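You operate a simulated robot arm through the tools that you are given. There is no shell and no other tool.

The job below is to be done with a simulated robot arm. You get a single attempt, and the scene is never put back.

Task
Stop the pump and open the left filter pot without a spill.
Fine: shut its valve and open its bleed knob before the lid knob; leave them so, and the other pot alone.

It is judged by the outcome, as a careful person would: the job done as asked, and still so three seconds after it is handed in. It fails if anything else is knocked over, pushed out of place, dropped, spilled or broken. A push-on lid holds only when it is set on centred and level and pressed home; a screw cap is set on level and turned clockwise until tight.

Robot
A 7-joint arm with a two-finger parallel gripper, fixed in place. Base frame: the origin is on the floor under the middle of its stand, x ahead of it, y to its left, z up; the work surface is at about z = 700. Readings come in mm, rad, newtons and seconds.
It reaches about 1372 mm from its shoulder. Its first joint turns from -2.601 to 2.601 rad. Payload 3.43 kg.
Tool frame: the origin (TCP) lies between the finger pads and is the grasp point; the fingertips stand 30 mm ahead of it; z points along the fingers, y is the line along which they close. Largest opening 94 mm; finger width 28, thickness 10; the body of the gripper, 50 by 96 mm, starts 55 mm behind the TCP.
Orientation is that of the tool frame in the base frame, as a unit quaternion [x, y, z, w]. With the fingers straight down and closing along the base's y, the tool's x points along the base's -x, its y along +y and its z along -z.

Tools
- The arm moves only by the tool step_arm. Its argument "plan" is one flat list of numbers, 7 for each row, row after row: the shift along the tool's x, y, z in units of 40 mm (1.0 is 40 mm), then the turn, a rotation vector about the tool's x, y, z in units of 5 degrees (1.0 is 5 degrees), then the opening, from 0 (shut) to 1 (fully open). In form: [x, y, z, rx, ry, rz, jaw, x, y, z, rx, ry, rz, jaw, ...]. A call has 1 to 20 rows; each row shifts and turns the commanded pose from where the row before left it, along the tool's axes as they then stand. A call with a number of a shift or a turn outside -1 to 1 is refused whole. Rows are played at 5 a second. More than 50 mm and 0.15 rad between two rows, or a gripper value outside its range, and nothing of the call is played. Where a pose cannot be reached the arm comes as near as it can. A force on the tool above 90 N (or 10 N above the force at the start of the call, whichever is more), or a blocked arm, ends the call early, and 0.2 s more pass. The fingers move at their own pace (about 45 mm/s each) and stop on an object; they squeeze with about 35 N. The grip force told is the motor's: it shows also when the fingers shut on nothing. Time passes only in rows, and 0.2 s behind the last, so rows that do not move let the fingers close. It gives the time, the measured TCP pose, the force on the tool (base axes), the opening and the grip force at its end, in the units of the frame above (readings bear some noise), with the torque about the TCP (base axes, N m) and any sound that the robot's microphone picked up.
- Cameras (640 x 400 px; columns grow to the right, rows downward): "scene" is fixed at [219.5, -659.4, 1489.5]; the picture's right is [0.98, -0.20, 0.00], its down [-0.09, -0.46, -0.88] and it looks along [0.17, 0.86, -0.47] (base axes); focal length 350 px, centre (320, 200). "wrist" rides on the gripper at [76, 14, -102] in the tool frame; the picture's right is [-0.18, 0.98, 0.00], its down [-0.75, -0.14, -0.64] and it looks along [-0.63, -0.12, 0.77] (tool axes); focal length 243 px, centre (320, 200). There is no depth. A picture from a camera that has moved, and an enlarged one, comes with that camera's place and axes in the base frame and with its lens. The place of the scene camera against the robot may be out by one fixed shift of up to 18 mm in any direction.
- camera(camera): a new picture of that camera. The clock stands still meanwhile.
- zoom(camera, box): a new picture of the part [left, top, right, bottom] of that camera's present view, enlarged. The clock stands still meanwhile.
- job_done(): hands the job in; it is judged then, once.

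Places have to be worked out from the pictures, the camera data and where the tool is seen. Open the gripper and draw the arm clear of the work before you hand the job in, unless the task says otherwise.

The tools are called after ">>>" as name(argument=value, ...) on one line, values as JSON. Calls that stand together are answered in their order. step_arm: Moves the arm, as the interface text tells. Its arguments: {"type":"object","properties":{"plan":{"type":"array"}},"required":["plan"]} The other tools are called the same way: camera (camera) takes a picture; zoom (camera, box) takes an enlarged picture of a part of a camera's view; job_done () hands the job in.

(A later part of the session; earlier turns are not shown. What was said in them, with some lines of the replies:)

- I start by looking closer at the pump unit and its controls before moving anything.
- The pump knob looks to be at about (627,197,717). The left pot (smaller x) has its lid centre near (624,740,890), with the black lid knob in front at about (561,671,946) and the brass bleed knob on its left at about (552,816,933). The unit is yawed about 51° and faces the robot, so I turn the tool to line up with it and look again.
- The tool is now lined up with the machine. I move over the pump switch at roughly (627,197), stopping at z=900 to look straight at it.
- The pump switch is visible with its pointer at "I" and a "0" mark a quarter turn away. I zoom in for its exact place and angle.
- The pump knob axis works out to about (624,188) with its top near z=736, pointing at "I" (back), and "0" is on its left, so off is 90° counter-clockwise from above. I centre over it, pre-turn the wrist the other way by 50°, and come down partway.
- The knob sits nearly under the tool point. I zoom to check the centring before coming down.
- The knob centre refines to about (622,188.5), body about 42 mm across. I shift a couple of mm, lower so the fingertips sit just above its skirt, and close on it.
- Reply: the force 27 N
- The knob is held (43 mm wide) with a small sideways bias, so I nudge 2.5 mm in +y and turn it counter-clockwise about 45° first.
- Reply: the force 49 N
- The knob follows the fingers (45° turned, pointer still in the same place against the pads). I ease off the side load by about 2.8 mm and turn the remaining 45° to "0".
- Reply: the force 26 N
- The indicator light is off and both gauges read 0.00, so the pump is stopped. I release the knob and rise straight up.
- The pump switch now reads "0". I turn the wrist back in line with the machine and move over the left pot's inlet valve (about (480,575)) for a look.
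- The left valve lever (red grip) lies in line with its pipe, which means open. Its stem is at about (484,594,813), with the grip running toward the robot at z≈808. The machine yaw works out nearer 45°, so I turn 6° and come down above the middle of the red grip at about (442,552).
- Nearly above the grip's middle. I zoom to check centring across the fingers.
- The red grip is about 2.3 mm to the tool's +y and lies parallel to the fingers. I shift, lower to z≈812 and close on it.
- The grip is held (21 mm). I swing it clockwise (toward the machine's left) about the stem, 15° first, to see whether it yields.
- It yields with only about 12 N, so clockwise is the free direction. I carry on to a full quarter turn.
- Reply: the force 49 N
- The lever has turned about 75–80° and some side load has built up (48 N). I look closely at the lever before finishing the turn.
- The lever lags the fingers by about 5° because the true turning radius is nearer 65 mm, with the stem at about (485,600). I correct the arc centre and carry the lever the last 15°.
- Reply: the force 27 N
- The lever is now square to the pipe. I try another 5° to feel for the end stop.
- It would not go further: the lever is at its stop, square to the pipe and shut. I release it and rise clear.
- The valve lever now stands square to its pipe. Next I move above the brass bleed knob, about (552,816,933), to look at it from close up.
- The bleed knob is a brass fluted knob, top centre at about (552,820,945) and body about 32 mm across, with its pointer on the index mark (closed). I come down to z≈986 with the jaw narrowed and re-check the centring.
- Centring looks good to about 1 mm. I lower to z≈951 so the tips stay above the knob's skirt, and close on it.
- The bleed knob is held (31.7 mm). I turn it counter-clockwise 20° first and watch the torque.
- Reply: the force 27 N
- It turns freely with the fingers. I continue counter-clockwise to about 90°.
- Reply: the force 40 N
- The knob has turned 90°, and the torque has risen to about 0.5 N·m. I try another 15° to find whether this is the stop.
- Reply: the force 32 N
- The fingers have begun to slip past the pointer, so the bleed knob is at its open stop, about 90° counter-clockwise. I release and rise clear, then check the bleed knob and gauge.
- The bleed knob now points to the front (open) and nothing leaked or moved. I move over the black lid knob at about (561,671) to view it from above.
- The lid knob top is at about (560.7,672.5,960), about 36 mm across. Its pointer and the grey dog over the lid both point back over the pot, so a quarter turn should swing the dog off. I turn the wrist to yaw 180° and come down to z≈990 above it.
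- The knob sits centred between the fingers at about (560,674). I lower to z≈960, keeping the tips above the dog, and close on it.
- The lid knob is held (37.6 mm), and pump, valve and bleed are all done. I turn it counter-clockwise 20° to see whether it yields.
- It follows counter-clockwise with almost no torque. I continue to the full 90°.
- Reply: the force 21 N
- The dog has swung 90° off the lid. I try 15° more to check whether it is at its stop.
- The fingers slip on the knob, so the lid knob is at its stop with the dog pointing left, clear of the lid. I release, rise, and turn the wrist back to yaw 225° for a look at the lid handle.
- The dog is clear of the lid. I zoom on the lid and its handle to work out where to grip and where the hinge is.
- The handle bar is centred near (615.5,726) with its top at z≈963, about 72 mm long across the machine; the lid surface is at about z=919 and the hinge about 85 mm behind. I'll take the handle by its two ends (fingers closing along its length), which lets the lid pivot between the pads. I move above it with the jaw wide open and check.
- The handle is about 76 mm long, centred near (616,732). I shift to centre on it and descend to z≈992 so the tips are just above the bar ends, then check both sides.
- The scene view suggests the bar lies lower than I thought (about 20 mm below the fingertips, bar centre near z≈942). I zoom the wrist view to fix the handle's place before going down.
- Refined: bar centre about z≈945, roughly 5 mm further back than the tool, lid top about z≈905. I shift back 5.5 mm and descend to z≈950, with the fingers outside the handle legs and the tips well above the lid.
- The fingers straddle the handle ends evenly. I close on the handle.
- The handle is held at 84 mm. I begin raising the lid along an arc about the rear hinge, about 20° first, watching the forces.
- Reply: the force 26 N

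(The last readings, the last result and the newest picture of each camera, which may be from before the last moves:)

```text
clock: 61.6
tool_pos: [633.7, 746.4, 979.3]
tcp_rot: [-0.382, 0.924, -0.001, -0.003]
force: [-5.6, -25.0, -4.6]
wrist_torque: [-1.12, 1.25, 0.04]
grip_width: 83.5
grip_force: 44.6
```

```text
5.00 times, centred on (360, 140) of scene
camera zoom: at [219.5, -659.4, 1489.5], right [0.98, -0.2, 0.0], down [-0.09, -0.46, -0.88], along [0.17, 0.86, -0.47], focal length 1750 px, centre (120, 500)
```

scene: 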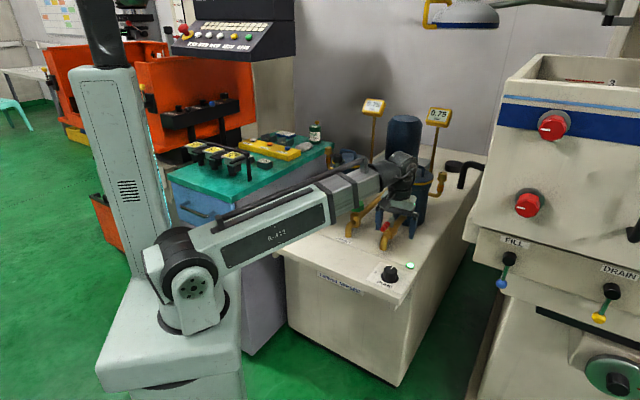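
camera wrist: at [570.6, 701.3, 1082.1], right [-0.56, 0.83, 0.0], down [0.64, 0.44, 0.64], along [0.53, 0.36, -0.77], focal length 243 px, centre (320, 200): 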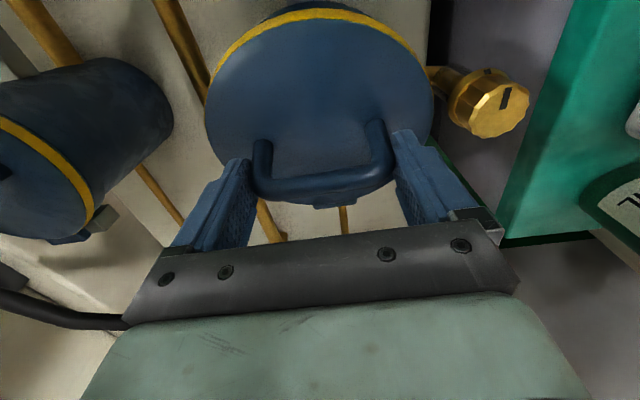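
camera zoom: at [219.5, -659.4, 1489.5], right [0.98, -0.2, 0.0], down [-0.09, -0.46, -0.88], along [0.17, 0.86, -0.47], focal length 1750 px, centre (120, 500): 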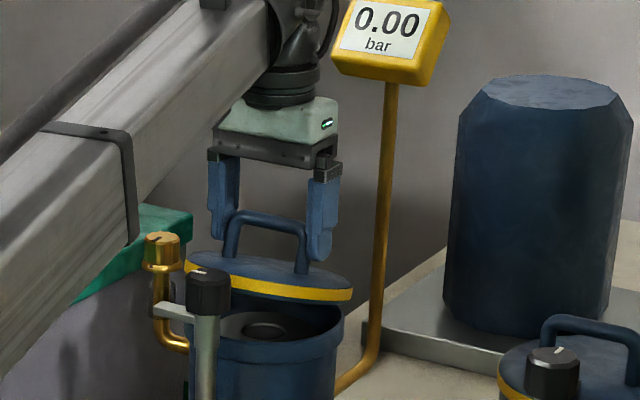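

The lid is rising cleanly with no spill. I continue the arc to about 60°, tipping the wrist back slightly as it goes.

>>> step_arm(plan=[-0.1625, 0, -0.1425, 0, 0.2, 0, 0.6, -0.1725, 0, -0.133, 0, 0.2, 0, 0.6, -0.181, 0, -0.119, 0, 0.2, 0, 0.6, -0.19, 0, -0.105, 0, 0.2, 0, 0.6, -0.1965, 0, -0.094, 0, 0.2, 0, 0.6, -0.201, 0, -0.08, 0, 0.2, 0, 0.6, -0.2065, 0, -0.067, 0, 0.2, 0, 0.6, -0.21, 0, -0.051, 0, 0.2, 0, 0.6])

>>> camera(camera="wrist")

>>> zoom(camera="scene", box=[320, 80, 420, 180])

```text
clock: 63.4
tool_pos: [678.4, 791.2, 1008.3]
tcp_rot: [-0.381, 0.922, -0.027, -0.066]
force: [0.3, -21.9, 14.5]
wrist_torque: [-1.25, 0.8, -0.01]
grip_width: 82.9
grip_force: 44.7
```

```text
taken
camera wrist: at [626.1, 756.3, 1120.7], right [-0.57, 0.82, -0.03], down [0.69, 0.49, 0.53], along [0.45, 0.28, -0.85], focal length 243 px, centre (320, 200)
```

wrist: 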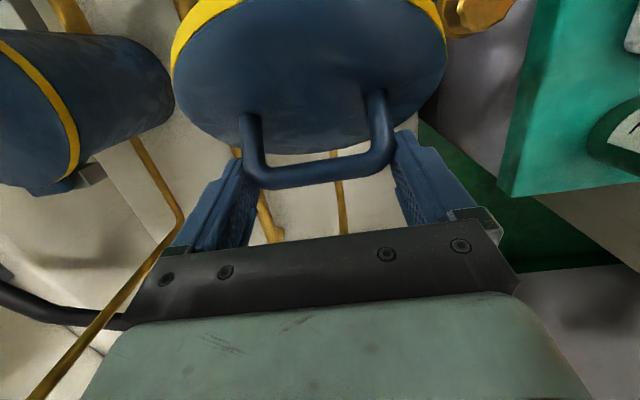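

```text
4.00 times, centred on (370, 130) of scene
camera zoom: at [219.5, -659.4, 1489.5], right [0.98, -0.2, 0.0], down [-0.09, -0.46, -0.88], along [0.17, 0.86, -0.47], focal length 1400 px, centre (120, 480)
```

zoom: 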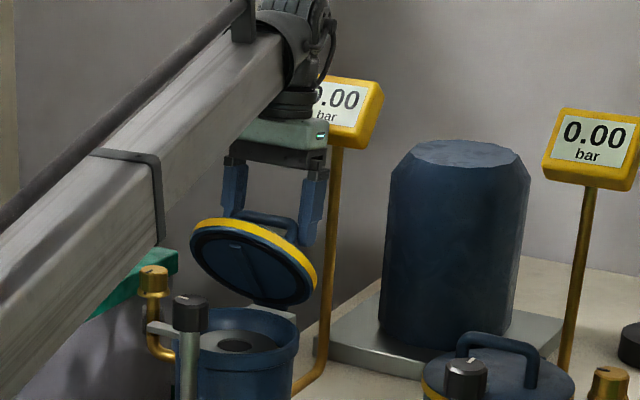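

The lid stands at about 60°, with light forces and the gauge still well behind the gripper. I continue the arc to about 90°.

>>> step_arm(plan=[-0.212, 0, -0.037, 0, 0.1, 0, 0.6, -0.209, 0, -0.019, 0, 0.1, 0, 0.6, -0.2145, 0, 0, 0, 0.1, 0, 0.6, -0.212, 0, 0.018, 0, 0.1, 0, 0.6, -0.2075, 0, 0.039, 0, 0, 0, 0.6, -0.207, 0, 0.054, 0, 0, 0, 0.6])

>>> camera(camera="wrist")

>>> zoom(camera="scene", box=[320, 80, 420, 180])

```text
clock: 64.8
tool_pos: [713.6, 829.0, 995.5]
tcp_rot: [-0.382, 0.92, -0.033, -0.081]
force: [-0.2, 0.2, -0.5]
wrist_torque: [0.03, 0.01, -0.01]
grip_width: 56.3
grip_force: 0.0
```

```text
taken
camera wrist: at [663.6, 796.0, 1110.0], right [-0.57, 0.82, -0.03], down [0.7, 0.5, 0.5], along [0.43, 0.26, -0.86], focal length 243 px, centre (320, 200)
```

wrist: 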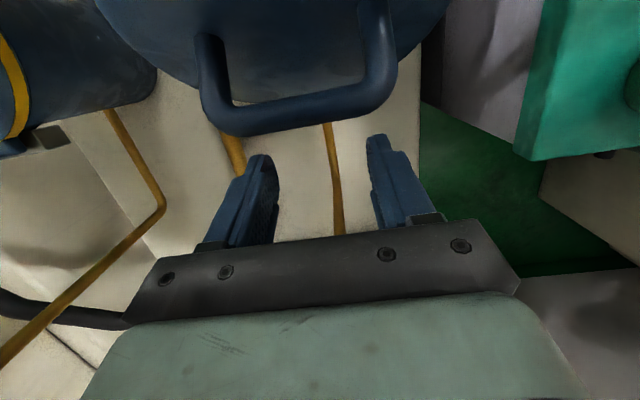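

```text
4.00 times, centred on (370, 130) of scene
camera zoom: at [219.5, -659.4, 1489.5], right [0.98, -0.2, 0.0], down [-0.09, -0.46, -0.88], along [0.17, 0.86, -0.47], focal length 1400 px, centre (120, 480)
```

zoom: 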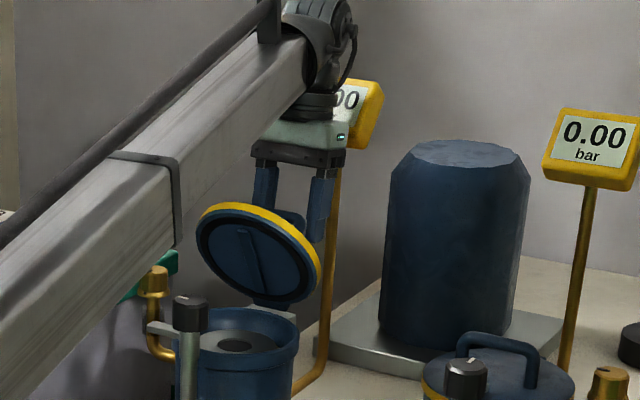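

The handle has slipped out of the pads (jaw now at 56 mm, no load) with the lid standing about 75°. I wait briefly without moving to see whether the lid holds there by itself.

>>> step_arm(plan=[0, 0, 0, 0, 0, 0, 0.6, 0, 0, 0, 0, 0, 0, 0.6, 0, 0, 0, 0, 0, 0, 0.6])

>>> zoom(camera="scene", box=[330, 110, 390, 180])

>>> camera(camera="wrist")

```text
clock: 65.6
tool_pos: [713.5, 827.3, 997.6]
tcp_rot: [-0.381, 0.92, -0.034, -0.081]
force: [0.2, -1.3, 0.0]
wrist_torque: [-0.02, 0.01, -0.01]
grip_width: 56.4
grip_force: 0.1
```

```text
5.71 times, centred on (360, 145) of scene
camera zoom: at [219.5, -659.4, 1489.5], right [0.98, -0.2, 0.0], down [-0.09, -0.46, -0.88], along [0.17, 0.86, -0.47], focal length 2000 px, centre (91, 514)
```

zoom: 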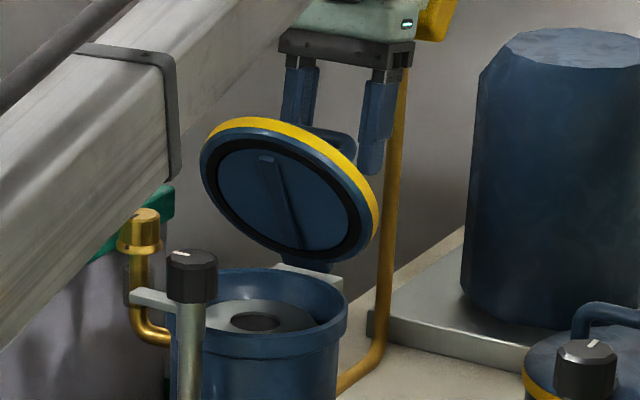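

```text
taken
camera wrist: at [663.7, 795.5, 1110.4], right [-0.57, 0.82, -0.03], down [0.7, 0.5, 0.5], along [0.43, 0.26, -0.86], focal length 243 px, centre (320, 200)
```

wrist: 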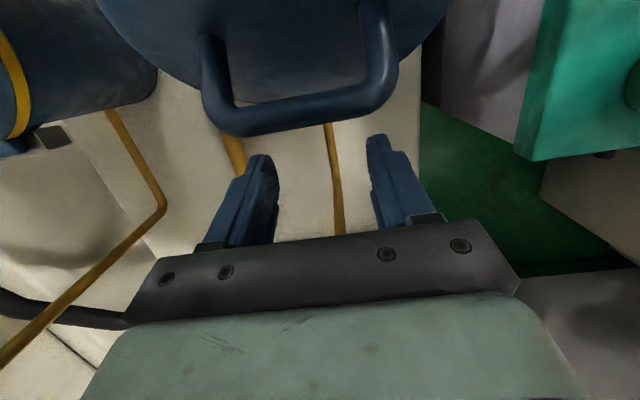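

The lid holds at its angle (friction hinge), and the handle is clear of the fingers. To make sure it is fully open, I rise clear, level the wrist and come round to the front side so I can press the lid further back with closed fingers.

>>> step_arm(plan=[0.124, 0, -0.74, 0, 0, 0, 0.6, 0.124, 0, -0.74, 0, 0, 0, 0.6, 0.124, 0, -0.74, 0, 0, 0, 0.6, 0.124, 0, -0.74, 0, 0, 0, 0.6, 0, 0, 0, 0, -0.95, 0, 0.3, 0, 0, 0, 0, -0.95, 0, 0])

>>> camera(camera="wrist")

>>> zoom(camera="scene", box=[320, 60, 420, 190])

```text
clock: 67.0
tool_pos: [713.1, 827.1, 1117.3]
tcp_rot: [-0.383, 0.924, -0.001, -0.004]
force: [0.7, -0.3, -0.3]
wrist_torque: [-0.02, 0.01, -0.04]
grip_width: 5.0
grip_force: 0.1
```

```text
taken
camera wrist: at [651.4, 782.8, 1219.3], right [-0.56, 0.83, 0.0], down [0.64, 0.44, 0.64], along [0.53, 0.36, -0.77], focal length 243 px, centre (320, 200)
```

wrist: 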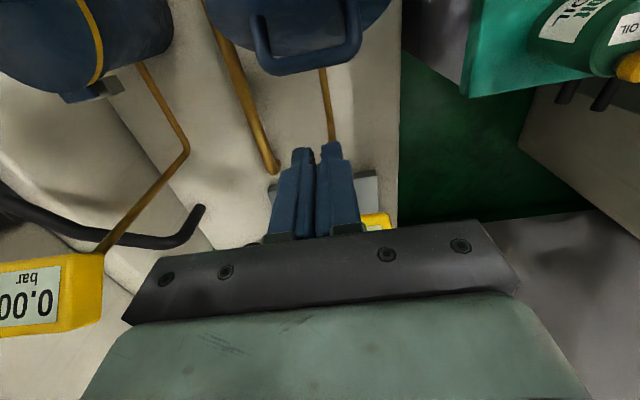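

```text
3.08 times, centred on (370, 125) of scene
camera zoom: at [219.5, -659.4, 1489.5], right [0.98, -0.2, 0.0], down [-0.09, -0.46, -0.88], along [0.17, 0.86, -0.47], focal length 1077 px, centre (166, 431)
```

zoom: 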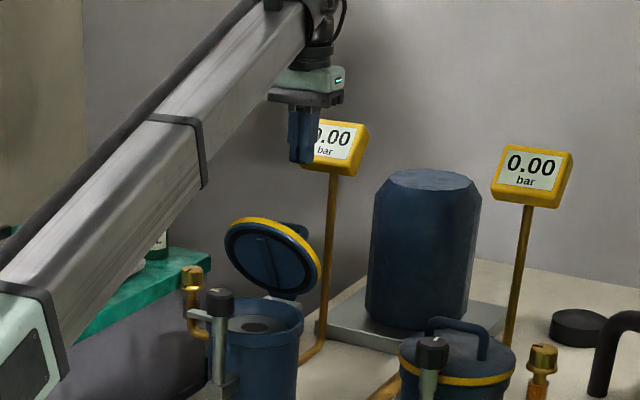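

The lid stays where it was left. I move the closed fingers over to the front side of the lid at this height and look.

>>> step_arm(plan=[0.9, 0, 0, 0, 0, 0, 0, 0.9, 0, 0, 0, 0, 0, 0, 0.9, 0, 0, 0, 0, 0, 0, 0.9, 0, 0, 0, 0, 0, 0, 0.9, 0, 0, 0, 0, 0, 0, 0, 0, 0, 0, 0, 0, 0])

>>> camera(camera="wrist")

>>> zoom(camera="scene", box=[320, 60, 420, 190])

```text
clock: 68.4
tool_pos: [586.1, 700.9, 1116.3]
tcp_rot: [-0.383, 0.924, -0.002, -0.004]
force: [0.1, 0.3, 0.3]
wrist_torque: [-0.02, 0.04, 0.0]
grip_width: 0.1
grip_force: 33.1
```

```text
taken
camera wrist: at [523.9, 656.2, 1220.4], right [-0.56, 0.83, 0.0], down [0.64, 0.44, 0.64], along [0.53, 0.36, -0.77], focal length 243 px, centre (320, 200)
```

wrist: 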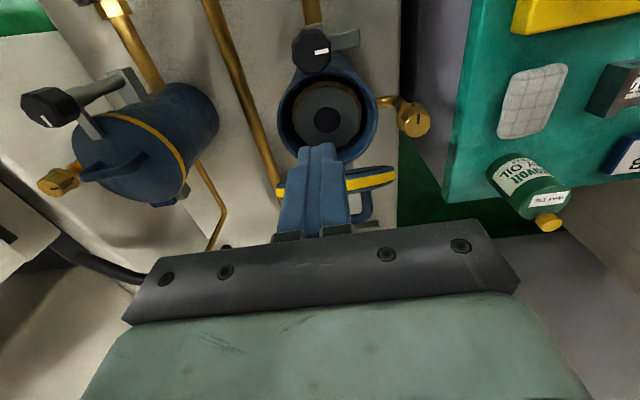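

```text
3.08 times, centred on (370, 125) of scene
camera zoom: at [219.5, -659.4, 1489.5], right [0.98, -0.2, 0.0], down [-0.09, -0.46, -0.88], along [0.17, 0.86, -0.47], focal length 1077 px, centre (166, 431)
```

zoom: 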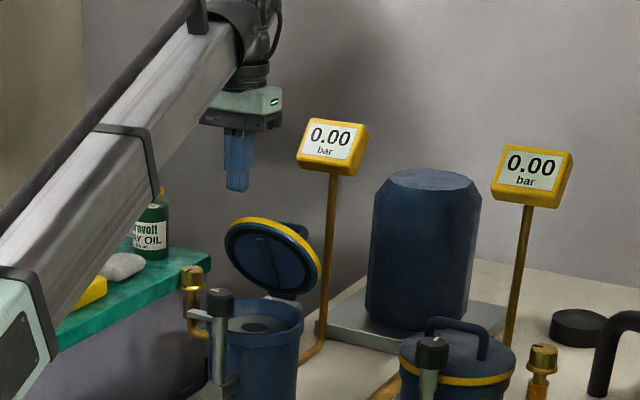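

From here the lid is seen edge-on, so it stands at only about 55–60°. I lower the closed fingers in front of its upper rim (TCP z≈1025) and bring them nearly to it.

>>> step_arm(plan=[0, 0, 0.76, 0, 0, 0, 0, 0, 0, 0.76, 0, 0, 0, 0, 0, 0, 0.76, 0, 0, 0, 0, -0.3, 0, 0, 0, 0, 0, 0, 0, 0, 0, 0, 0, 0, 0])

>>> camera(camera="wrist")

>>> zoom(camera="scene", box=[320, 90, 400, 190])

```text
clock: 69.6
tool_pos: [595.2, 708.3, 1026.6]
tcp_rot: [-0.384, 0.924, -0.002, -0.004]
force: [0.7, -0.5, -0.2]
wrist_torque: [0.04, 0.03, 0.01]
grip_width: 0.1
grip_force: 33.1
```

```text
taken
camera wrist: at [532.3, 664.0, 1129.7], right [-0.56, 0.83, 0.0], down [0.64, 0.44, 0.64], along [0.53, 0.36, -0.77], focal length 243 px, centre (320, 200)
```

wrist: 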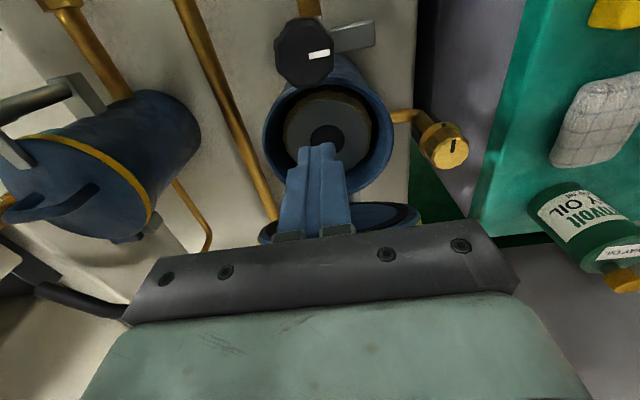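

```text
4.00 times, centred on (360, 140) of scene
camera zoom: at [219.5, -659.4, 1489.5], right [0.98, -0.2, 0.0], down [-0.09, -0.46, -0.88], along [0.17, 0.86, -0.47], focal length 1400 px, centre (160, 440)
```

zoom: 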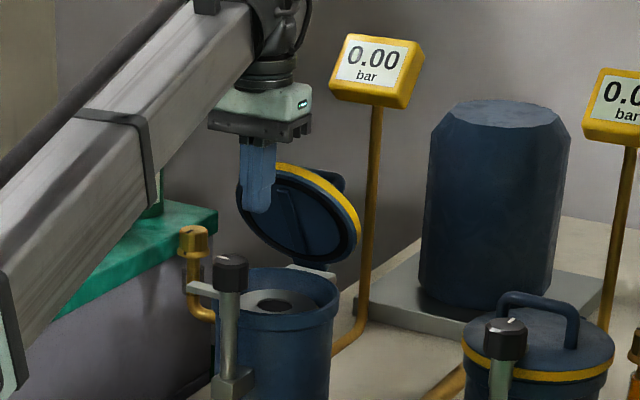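

The fingers are in front of the lid's rim. I press backward slowly, 45 mm in small steps, watching the force.

>>> step_arm(plan=[-0.125, 0, 0, 0, 0, 0, 0, -0.125, 0, 0, 0, 0, 0, 0, -0.125, 0, 0, 0, 0, 0, 0, -0.125, 0, 0, 0, 0, 0, 0, -0.125, 0, 0, 0, 0, 0, 0, -0.125, 0, 0, 0, 0, 0, 0, -0.125, 0, 0, 0, 0, 0, 0, -0.125, 0, 0, 0, 0, 0, 0, -0.125, 0, 0, 0, 0, 0, 0])

>>> zoom(camera="scene", box=[320, 90, 400, 190])

>>> camera(camera="wrist")

```text
clock: 71.6
tool_pos: [623.6, 737.9, 1030.0]
tcp_rot: [-0.384, 0.924, -0.002, -0.003]
force: [-17.8, -19.2, 43.3]
wrist_torque: [0.42, -0.46, 0.0]
grip_width: 0.0
grip_force: 33.7
```

```text
4.00 times, centred on (360, 140) of scene
camera zoom: at [219.5, -659.4, 1489.5], right [0.98, -0.2, 0.0], down [-0.09, -0.46, -0.88], along [0.17, 0.86, -0.47], focal length 1400 px, centre (160, 440)
```

zoom: 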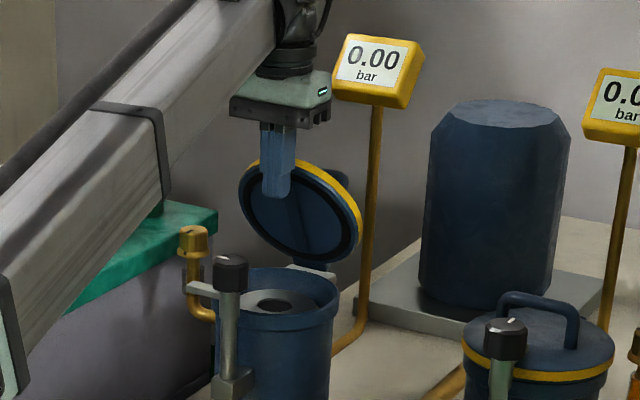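

```text
taken
camera wrist: at [561.8, 693.2, 1133.8], right [-0.57, 0.82, 0.0], down [0.64, 0.44, 0.64], along [0.53, 0.36, -0.77], focal length 243 px, centre (320, 200)
```

wrist: 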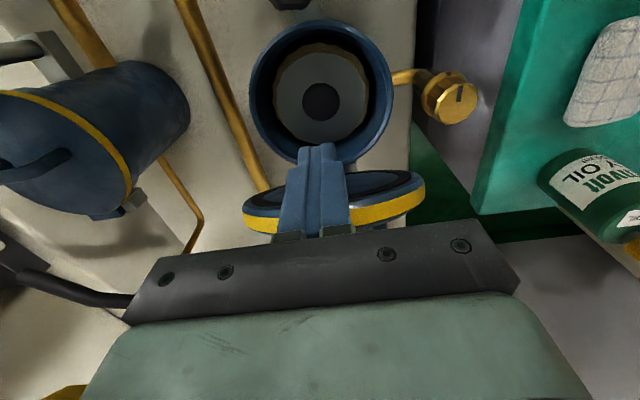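

The rim is gripping the finger side, and the push jams along the lid's plane (upward 43 N) instead of swinging it. I follow the rim's true arc instead (back and up), a few degrees at a time.

>>> step_arm(plan=[0, 0, -0.1, 0, 0, 0, 0, -0.156, 0, -0.081, 0, 0, 0, 0, -0.156, 0, -0.081, 0, 0, 0, 0, -0.161, 0, -0.0675, 0, 0, 0, 0, -0.161, 0, -0.0675, 0, 0, 0, 0])

>>> zoom(camera="scene", box=[320, 90, 400, 190])

>>> camera(camera="wrist")

```text
clock: 72.8
tool_pos: [645.3, 759.0, 1039.5]
tcp_rot: [-0.383, 0.924, -0.001, -0.004]
force: [-0.9, 0.0, 0.8]
wrist_torque: [0.0, 0.02, 0.01]
grip_width: 0.0
grip_force: 33.5
```

```text
4.00 times, centred on (360, 140) of scene
camera zoom: at [219.5, -659.4, 1489.5], right [0.98, -0.2, 0.0], down [-0.09, -0.46, -0.88], along [0.17, 0.86, -0.47], focal length 1400 px, centre (160, 440)
```

zoom: 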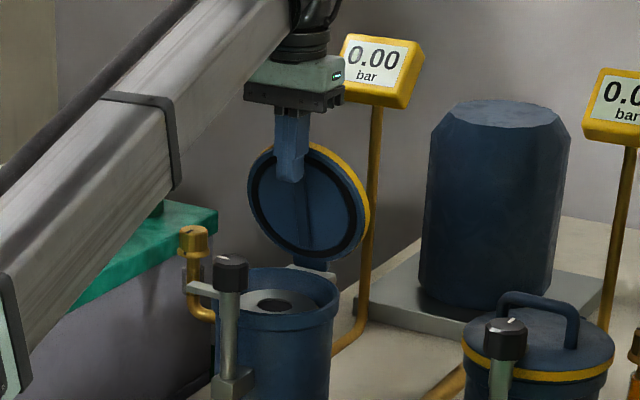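

```text
taken
camera wrist: at [582.6, 714.5, 1143.5], right [-0.56, 0.83, 0.0], down [0.64, 0.44, 0.64], along [0.53, 0.36, -0.77], focal length 243 px, centre (320, 200)
```

wrist: 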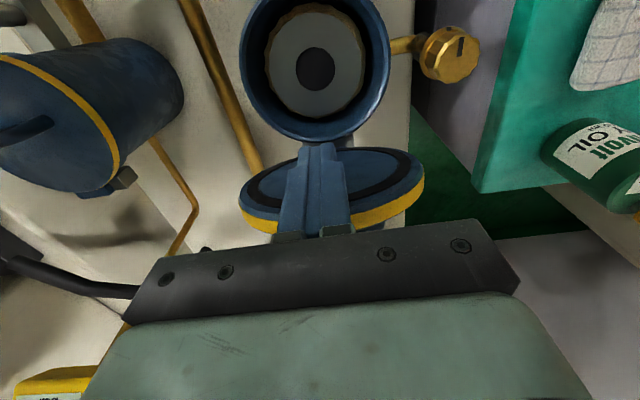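

The lid swings further with almost no load, now about 75°. I keep following the arc toward and past vertical.

>>> step_arm(plan=[-0.171, 0, -0.039, 0, 0, 0, 0, -0.171, 0, -0.039, 0, 0, 0, 0, -0.175, 0, -0.023, 0, 0, 0, 0, -0.175, 0, -0.023, 0, 0, 0, 0, -0.175, 0, -0.008, 0, 0, 0, 0, -0.175, 0, -0.008, 0, 0, 0, 0])

>>> zoom(camera="scene", box=[320, 90, 400, 190])

>>> camera(camera="wrist")

```text
clock: 74.2
tool_pos: [674.6, 788.0, 1048.5]
tcp_rot: [-0.383, 0.924, -0.001, -0.004]
force: [-0.2, -0.5, 0.6]
wrist_torque: [0.01, -0.01, 0.0]
grip_width: 0.0
grip_force: 33.1
```

```text
4.00 times, centred on (360, 140) of scene
camera zoom: at [219.5, -659.4, 1489.5], right [0.98, -0.2, 0.0], down [-0.09, -0.46, -0.88], along [0.17, 0.86, -0.47], focal length 1400 px, centre (160, 440)
```

zoom: 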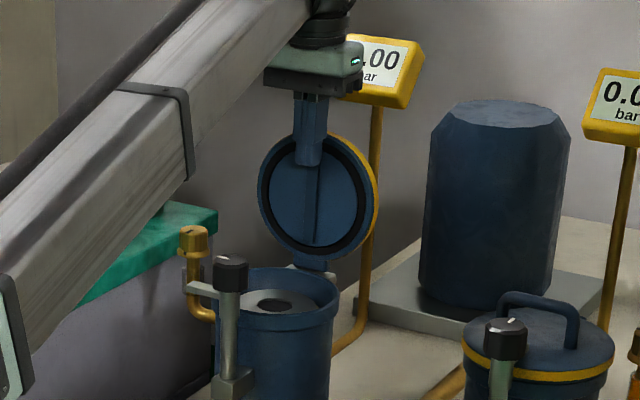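

```text
taken
camera wrist: at [611.8, 743.4, 1150.6], right [-0.56, 0.83, 0.0], down [0.64, 0.44, 0.64], along [0.53, 0.36, -0.77], focal length 243 px, centre (320, 200)
```

wrist: 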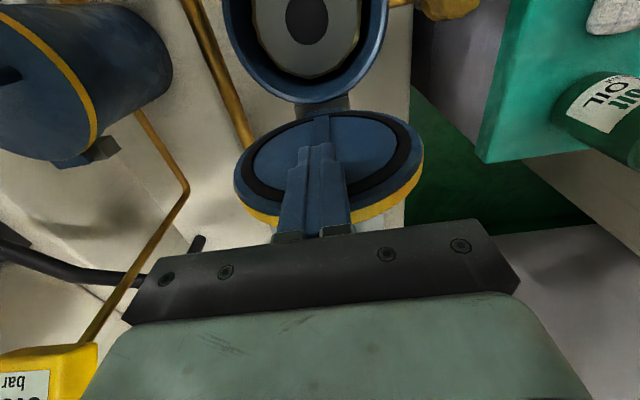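

The lid now stands about vertical with no load on the fingers. I nudge it another few degrees back, then withdraw the fingers forward.

>>> step_arm(plan=[-0.175, 0, 0, 0, 0, 0, 0, -0.1, 0, 0, 0, 0, 0, 0, 0, 0, 0, 0, 0, 0, 0])

>>> zoom(camera="scene", box=[320, 90, 400, 190])

```text
clock: 75.0
tool_pos: [681.2, 795.9, 1047.1]
tcp_rot: [-0.382, 0.924, -0.002, -0.004]
force: [-0.3, -0.6, -0.4]
wrist_torque: [-0.02, 0.02, 0.0]
grip_width: 0.0
grip_force: 32.8
```

```text
4.00 times, centred on (360, 140) of scene
camera zoom: at [219.5, -659.4, 1489.5], right [0.98, -0.2, 0.0], down [-0.09, -0.46, -0.88], along [0.17, 0.86, -0.47], focal length 1400 px, centre (160, 440)
```

zoom: 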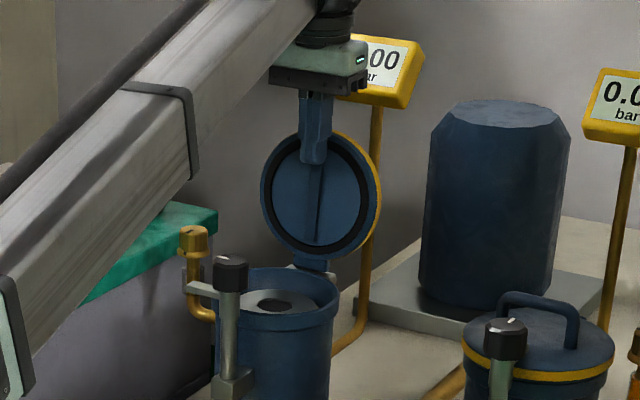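

The lid is at about 95° and nothing is loaded. I back the fingers straight off toward the robot, then raise and retract the arm.

>>> step_arm(plan=[0.5, 0, 0, 0, 0, 0, 0, 0.9, 0, 0, 0, 0, 0, 0, 0.9, 0, 0, 0, 0, 0, 0, 0, 0, -0.8, 0, 0, 0, 0, 0, 0, -0.8, 0, 0, 0, 0.3, 0, 0, -0.8, 0, 0, 0, 0.6, 0.9, 0, -0.3, 0, 0, 0, 0.8, 0.9, 0, -0.3, 0, 0, 0, 0.8, 0.9, 0, 0, 0, 0, 0, 0.8, 0.9, 0, 0, 0, 0, 0, 0.8, 0.9, 0, 0, 0, 0, 0, 0.8])

>>> camera(camera="scene")

>>> camera(camera="wrist")

>>> zoom(camera="scene", box=[300, 80, 460, 280])

```text
clock: 77.4
tool_pos: [493.5, 608.6, 1158.0]
tcp_rot: [-0.384, 0.923, 0.004, 0.005]
force: [38.2, -2.0, -52.9]
wrist_torque: [3.47, 1.44, 2.43]
grip_width: 75.3
grip_force: 0.0
out of reach, approached as far as the arm can: row 11
```

```text
taken
```

scene: 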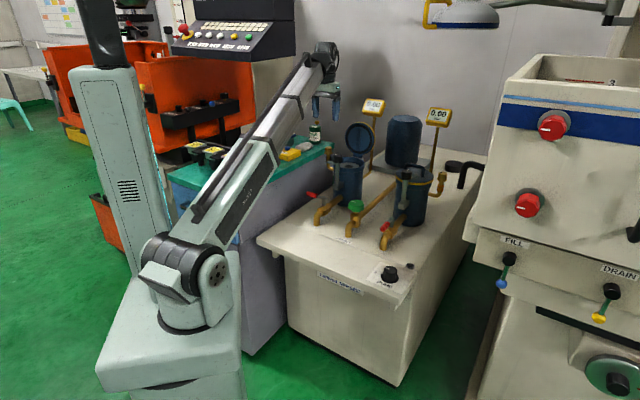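

```text
taken
camera wrist: at [429.7, 561.8, 1259.7], right [-0.57, 0.82, 0.0], down [0.63, 0.43, 0.65], along [0.53, 0.37, -0.76], focal length 243 px, centre (320, 200)
```

wrist: 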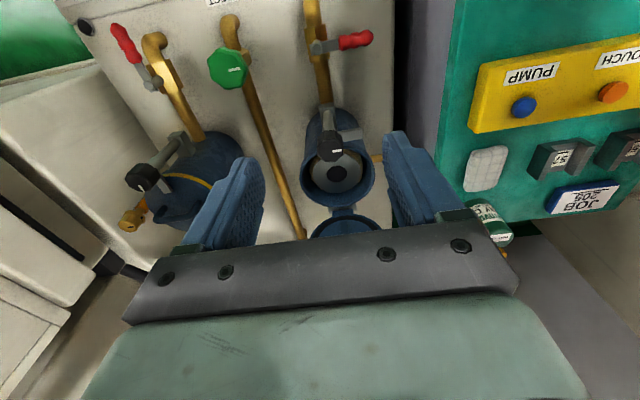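

```text
2.00 times, centred on (380, 180) of scene
camera zoom: at [219.5, -659.4, 1489.5], right [0.98, -0.2, 0.0], down [-0.09, -0.46, -0.88], along [0.17, 0.86, -0.47], focal length 700 px, centre (200, 240)
```

zoom: 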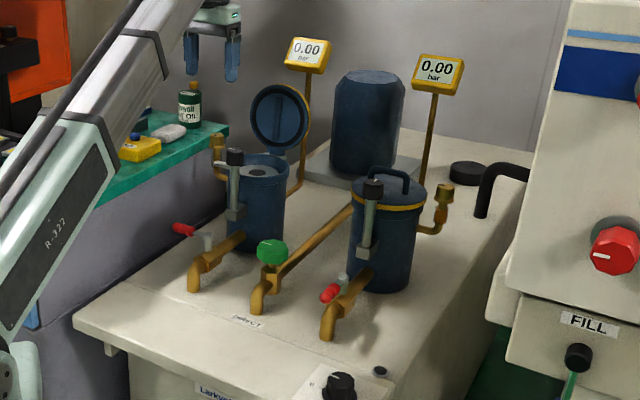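

The lid stands open, the valve is shut, the bleed is open, the pump is off, and the right pot is untouched. The last row reached the arm's limit, so I ease back 30 mm, let it settle, and check once more.

>>> step_arm(plan=[-0.4, 0, 0, 0, 0, 0, 0.8, -0.4, 0, 0, 0, 0, 0, 0.8, 0, 0, 0, 0, 0, 0, 0.8, 0, 0, 0, 0, 0, 0, 0.8, 0, 0, 0, 0, 0, 0, 0.8, 0, 0, 0, 0, 0, 0, 0.8, 0, 0, 0, 0, 0, 0, 0.8, 0, 0, 0, 0, 0, 0, 0.8, 0, 0, 0, 0, 0, 0, 0.8, 0, 0, 0, 0, 0, 0, 0.8])

>>> zoom(camera="scene", box=[310, 90, 400, 220])

>>> zoom(camera="wrist", box=[80, 0, 440, 240])

>>> zoom(camera="scene", box=[330, 160, 450, 300])

```text
clock: 79.6
tool_pos: [516.2, 632.7, 1157.8]
tcp_rot: [-0.384, 0.923, -0.001, -0.002]
force: [9.7, 16.8, -40.0]
wrist_torque: [0.36, -1.32, -0.46]
grip_width: 75.5
grip_force: 0.1
```

```text
3.08 times, centred on (355, 155) of scene
camera zoom: at [219.5, -659.4, 1489.5], right [0.98, -0.2, 0.0], down [-0.09, -0.46, -0.88], along [0.17, 0.86, -0.47], focal length 1077 px, centre (212, 338)
```

zoom: 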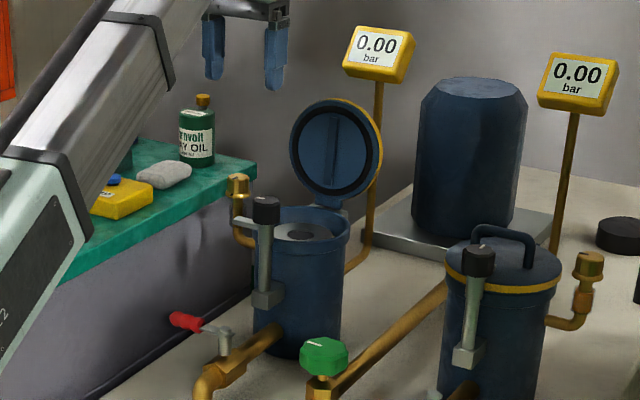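

```text
1.67 times, centred on (260, 120) of wrist
camera zoom: at [453.6, 586.8, 1260.6], right [-0.57, 0.82, 0.0], down [0.63, 0.44, 0.64], along [0.53, 0.36, -0.77], focal length 404 px, centre (420, 333)
```

zoom: 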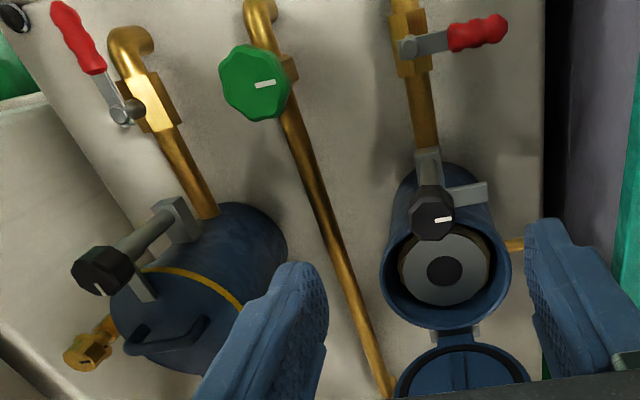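

```text
2.86 times, centred on (390, 230) of scene
camera zoom: at [219.5, -659.4, 1489.5], right [0.98, -0.2, 0.0], down [-0.09, -0.46, -0.88], along [0.17, 0.86, -0.47], focal length 1000 px, centre (120, 114)
```

zoom: 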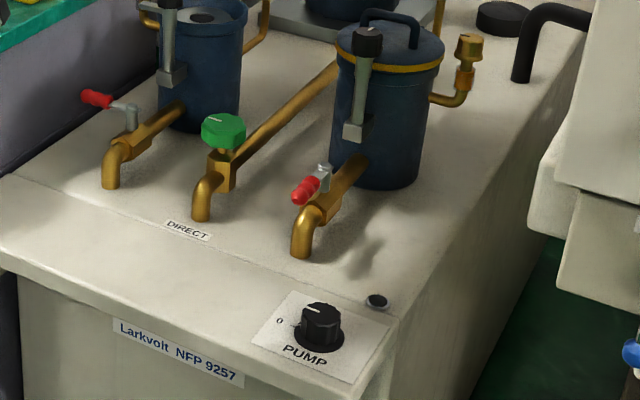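

A steady ~40 N remains although nothing is near the gripper, so the hand is probably folded against the arm's own link. I move back out and slightly lower, where the reading was zero before, and check again.

>>> step_arm(plan=[-0.5, 0, 0.4, 0, 0, 0, 0.8, -0.6, 0, 0.5, 0, 0, 0, 0.8, -0.6, 0, 0.2, 0, 0, 0, 0.8, 0, 0, 0, 0, 0, 0, 0.8, 0, 0, 0, 0, 0, 0, 0.8])

>>> camera(camera="scene")

>>> zoom(camera="scene", box=[270, 20, 390, 180])

```text
clock: 80.8
tool_pos: [562.6, 677.7, 1112.8]
tcp_rot: [-0.383, 0.924, -0.001, -0.003]
force: [-0.6, 0.0, 0.2]
wrist_torque: [-0.03, 0.01, 0.05]
grip_width: 75.2
grip_force: 0.0
```

```text
taken
```

scene: 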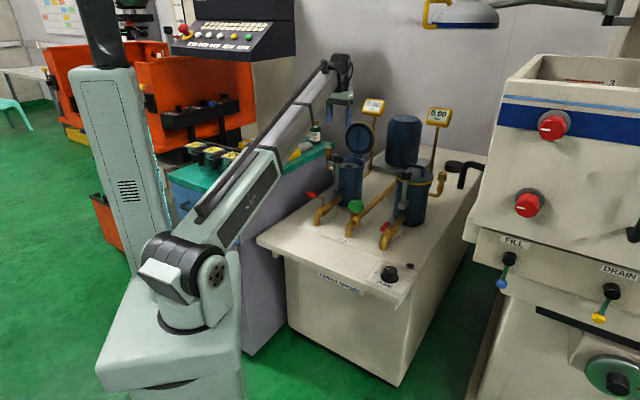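

```text
2.50 times, centred on (330, 100) of scene
camera zoom: at [219.5, -659.4, 1489.5], right [0.98, -0.2, 0.0], down [-0.09, -0.46, -0.88], along [0.17, 0.86, -0.47], focal length 875 px, centre (295, 450)
```

zoom: 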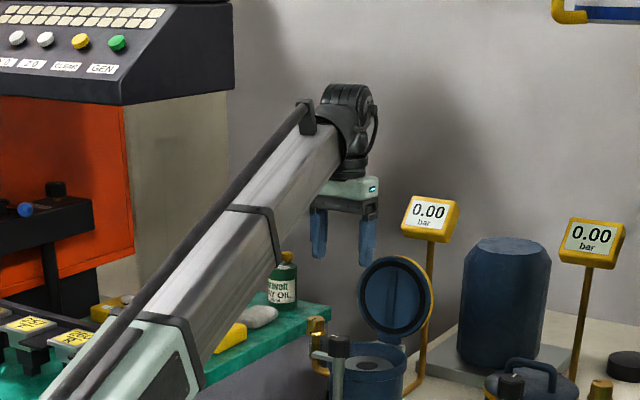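

Force is back to zero (it was the arm touching itself), and the scene is unchanged. I move the hand sideways off the pot, clear of the work, and check one last time.

>>> step_arm(plan=[-0.117, 0.795, -0.2, 0, 0, 0, 0.8, -0.117, 0.795, -0.2, 0, 0, 0, 0.8, -0.117, 0.795, -0.2, 0, 0, 0, 0.8, 0, 0, 0, 0, 0, 0, 0.8, 0, 0, 0, 0, 0, 0, 0.8])

>>> camera(camera="scene")

>>> zoom(camera="scene", box=[300, 90, 460, 290])

>>> camera(camera="wrist")

```text
clock: 82.0
tool_pos: [505.9, 756.4, 1136.9]
tcp_rot: [-0.383, 0.924, -0.003, -0.004]
force: [-0.1, 0.4, 0.2]
wrist_torque: [-0.03, -0.02, 0.0]
grip_width: 75.2
grip_force: 0.0
```

```text
taken
```

scene: 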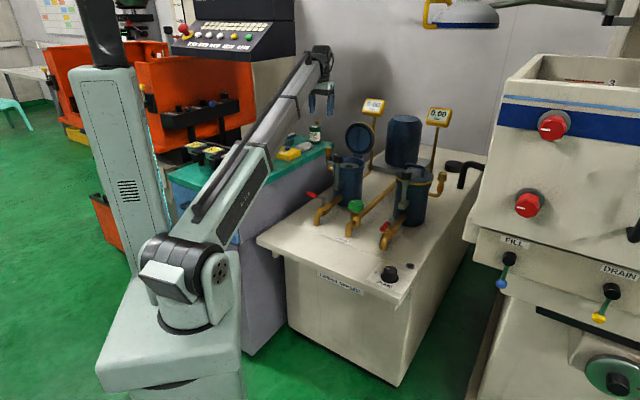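

```text
2.00 times, centred on (380, 190) of scene
camera zoom: at [219.5, -659.4, 1489.5], right [0.98, -0.2, 0.0], down [-0.09, -0.46, -0.88], along [0.17, 0.86, -0.47], focal length 700 px, centre (200, 220)
```

zoom: 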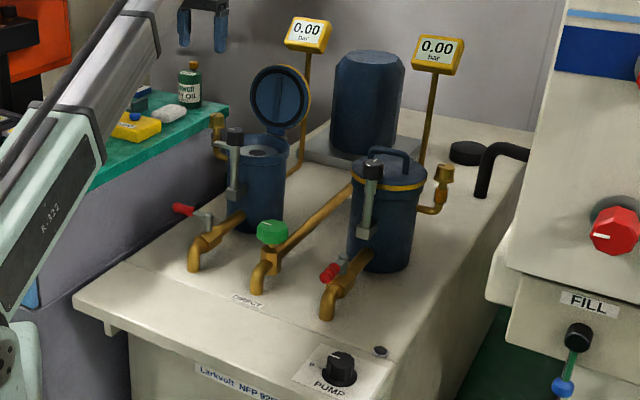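

```text
taken
camera wrist: at [443.6, 711.8, 1239.8], right [-0.56, 0.83, 0.0], down [0.64, 0.44, 0.64], along [0.53, 0.36, -0.77], focal length 243 px, centre (320, 200)
```

wrist: 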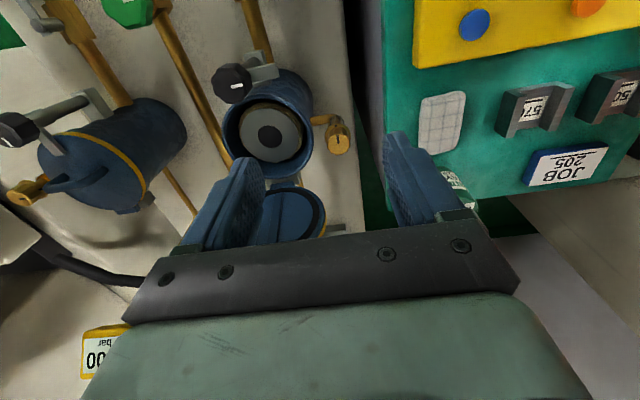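

The pump is at 0 with its light out and both gauges at 0.00. The left valve is shut, its bleed is open, and its lid knob is released. The left lid stands open and steady, with no liquid spilled. The right pot is untouched and the gripper is open and clear, so I hand the job in.

>>> job_done()

```text
The job is handed in.
```

The pump is stopped and the left filter pot is open, with no spill visible in the camera views. The job has been handed in; I have not seen the judge's result.

- **Pump:** the switch is at "0", its light is out, and both gauges read 0.00 bar.
- **Left valve:** the red lever is at its stop, square to the pipe, so it is shut.
- **Bleed knob:** turned 90° counter-clockwise to its stop, so it is open. This was done before I touched the lid knob.
- **Lid knob:** turned 90° to its stop, so the clamp arm is clear of the lid.
- **Lid:** it stands at about 95° and has not moved since I let go, about seven seconds before handing in.
- **Right pot and DIRECT valve:** I did not touch either.

- **Handle slip:** the lid handle slipped out of the fingers at about 60°, and the hinge held the lid there. I then pushed it fully open with closed fingers against the rim.
- **Arm touching itself:** while drawing back, the arm seems to have touched its own link briefly. I moved it away and the force returned to zero; nothing in the scene was hit.
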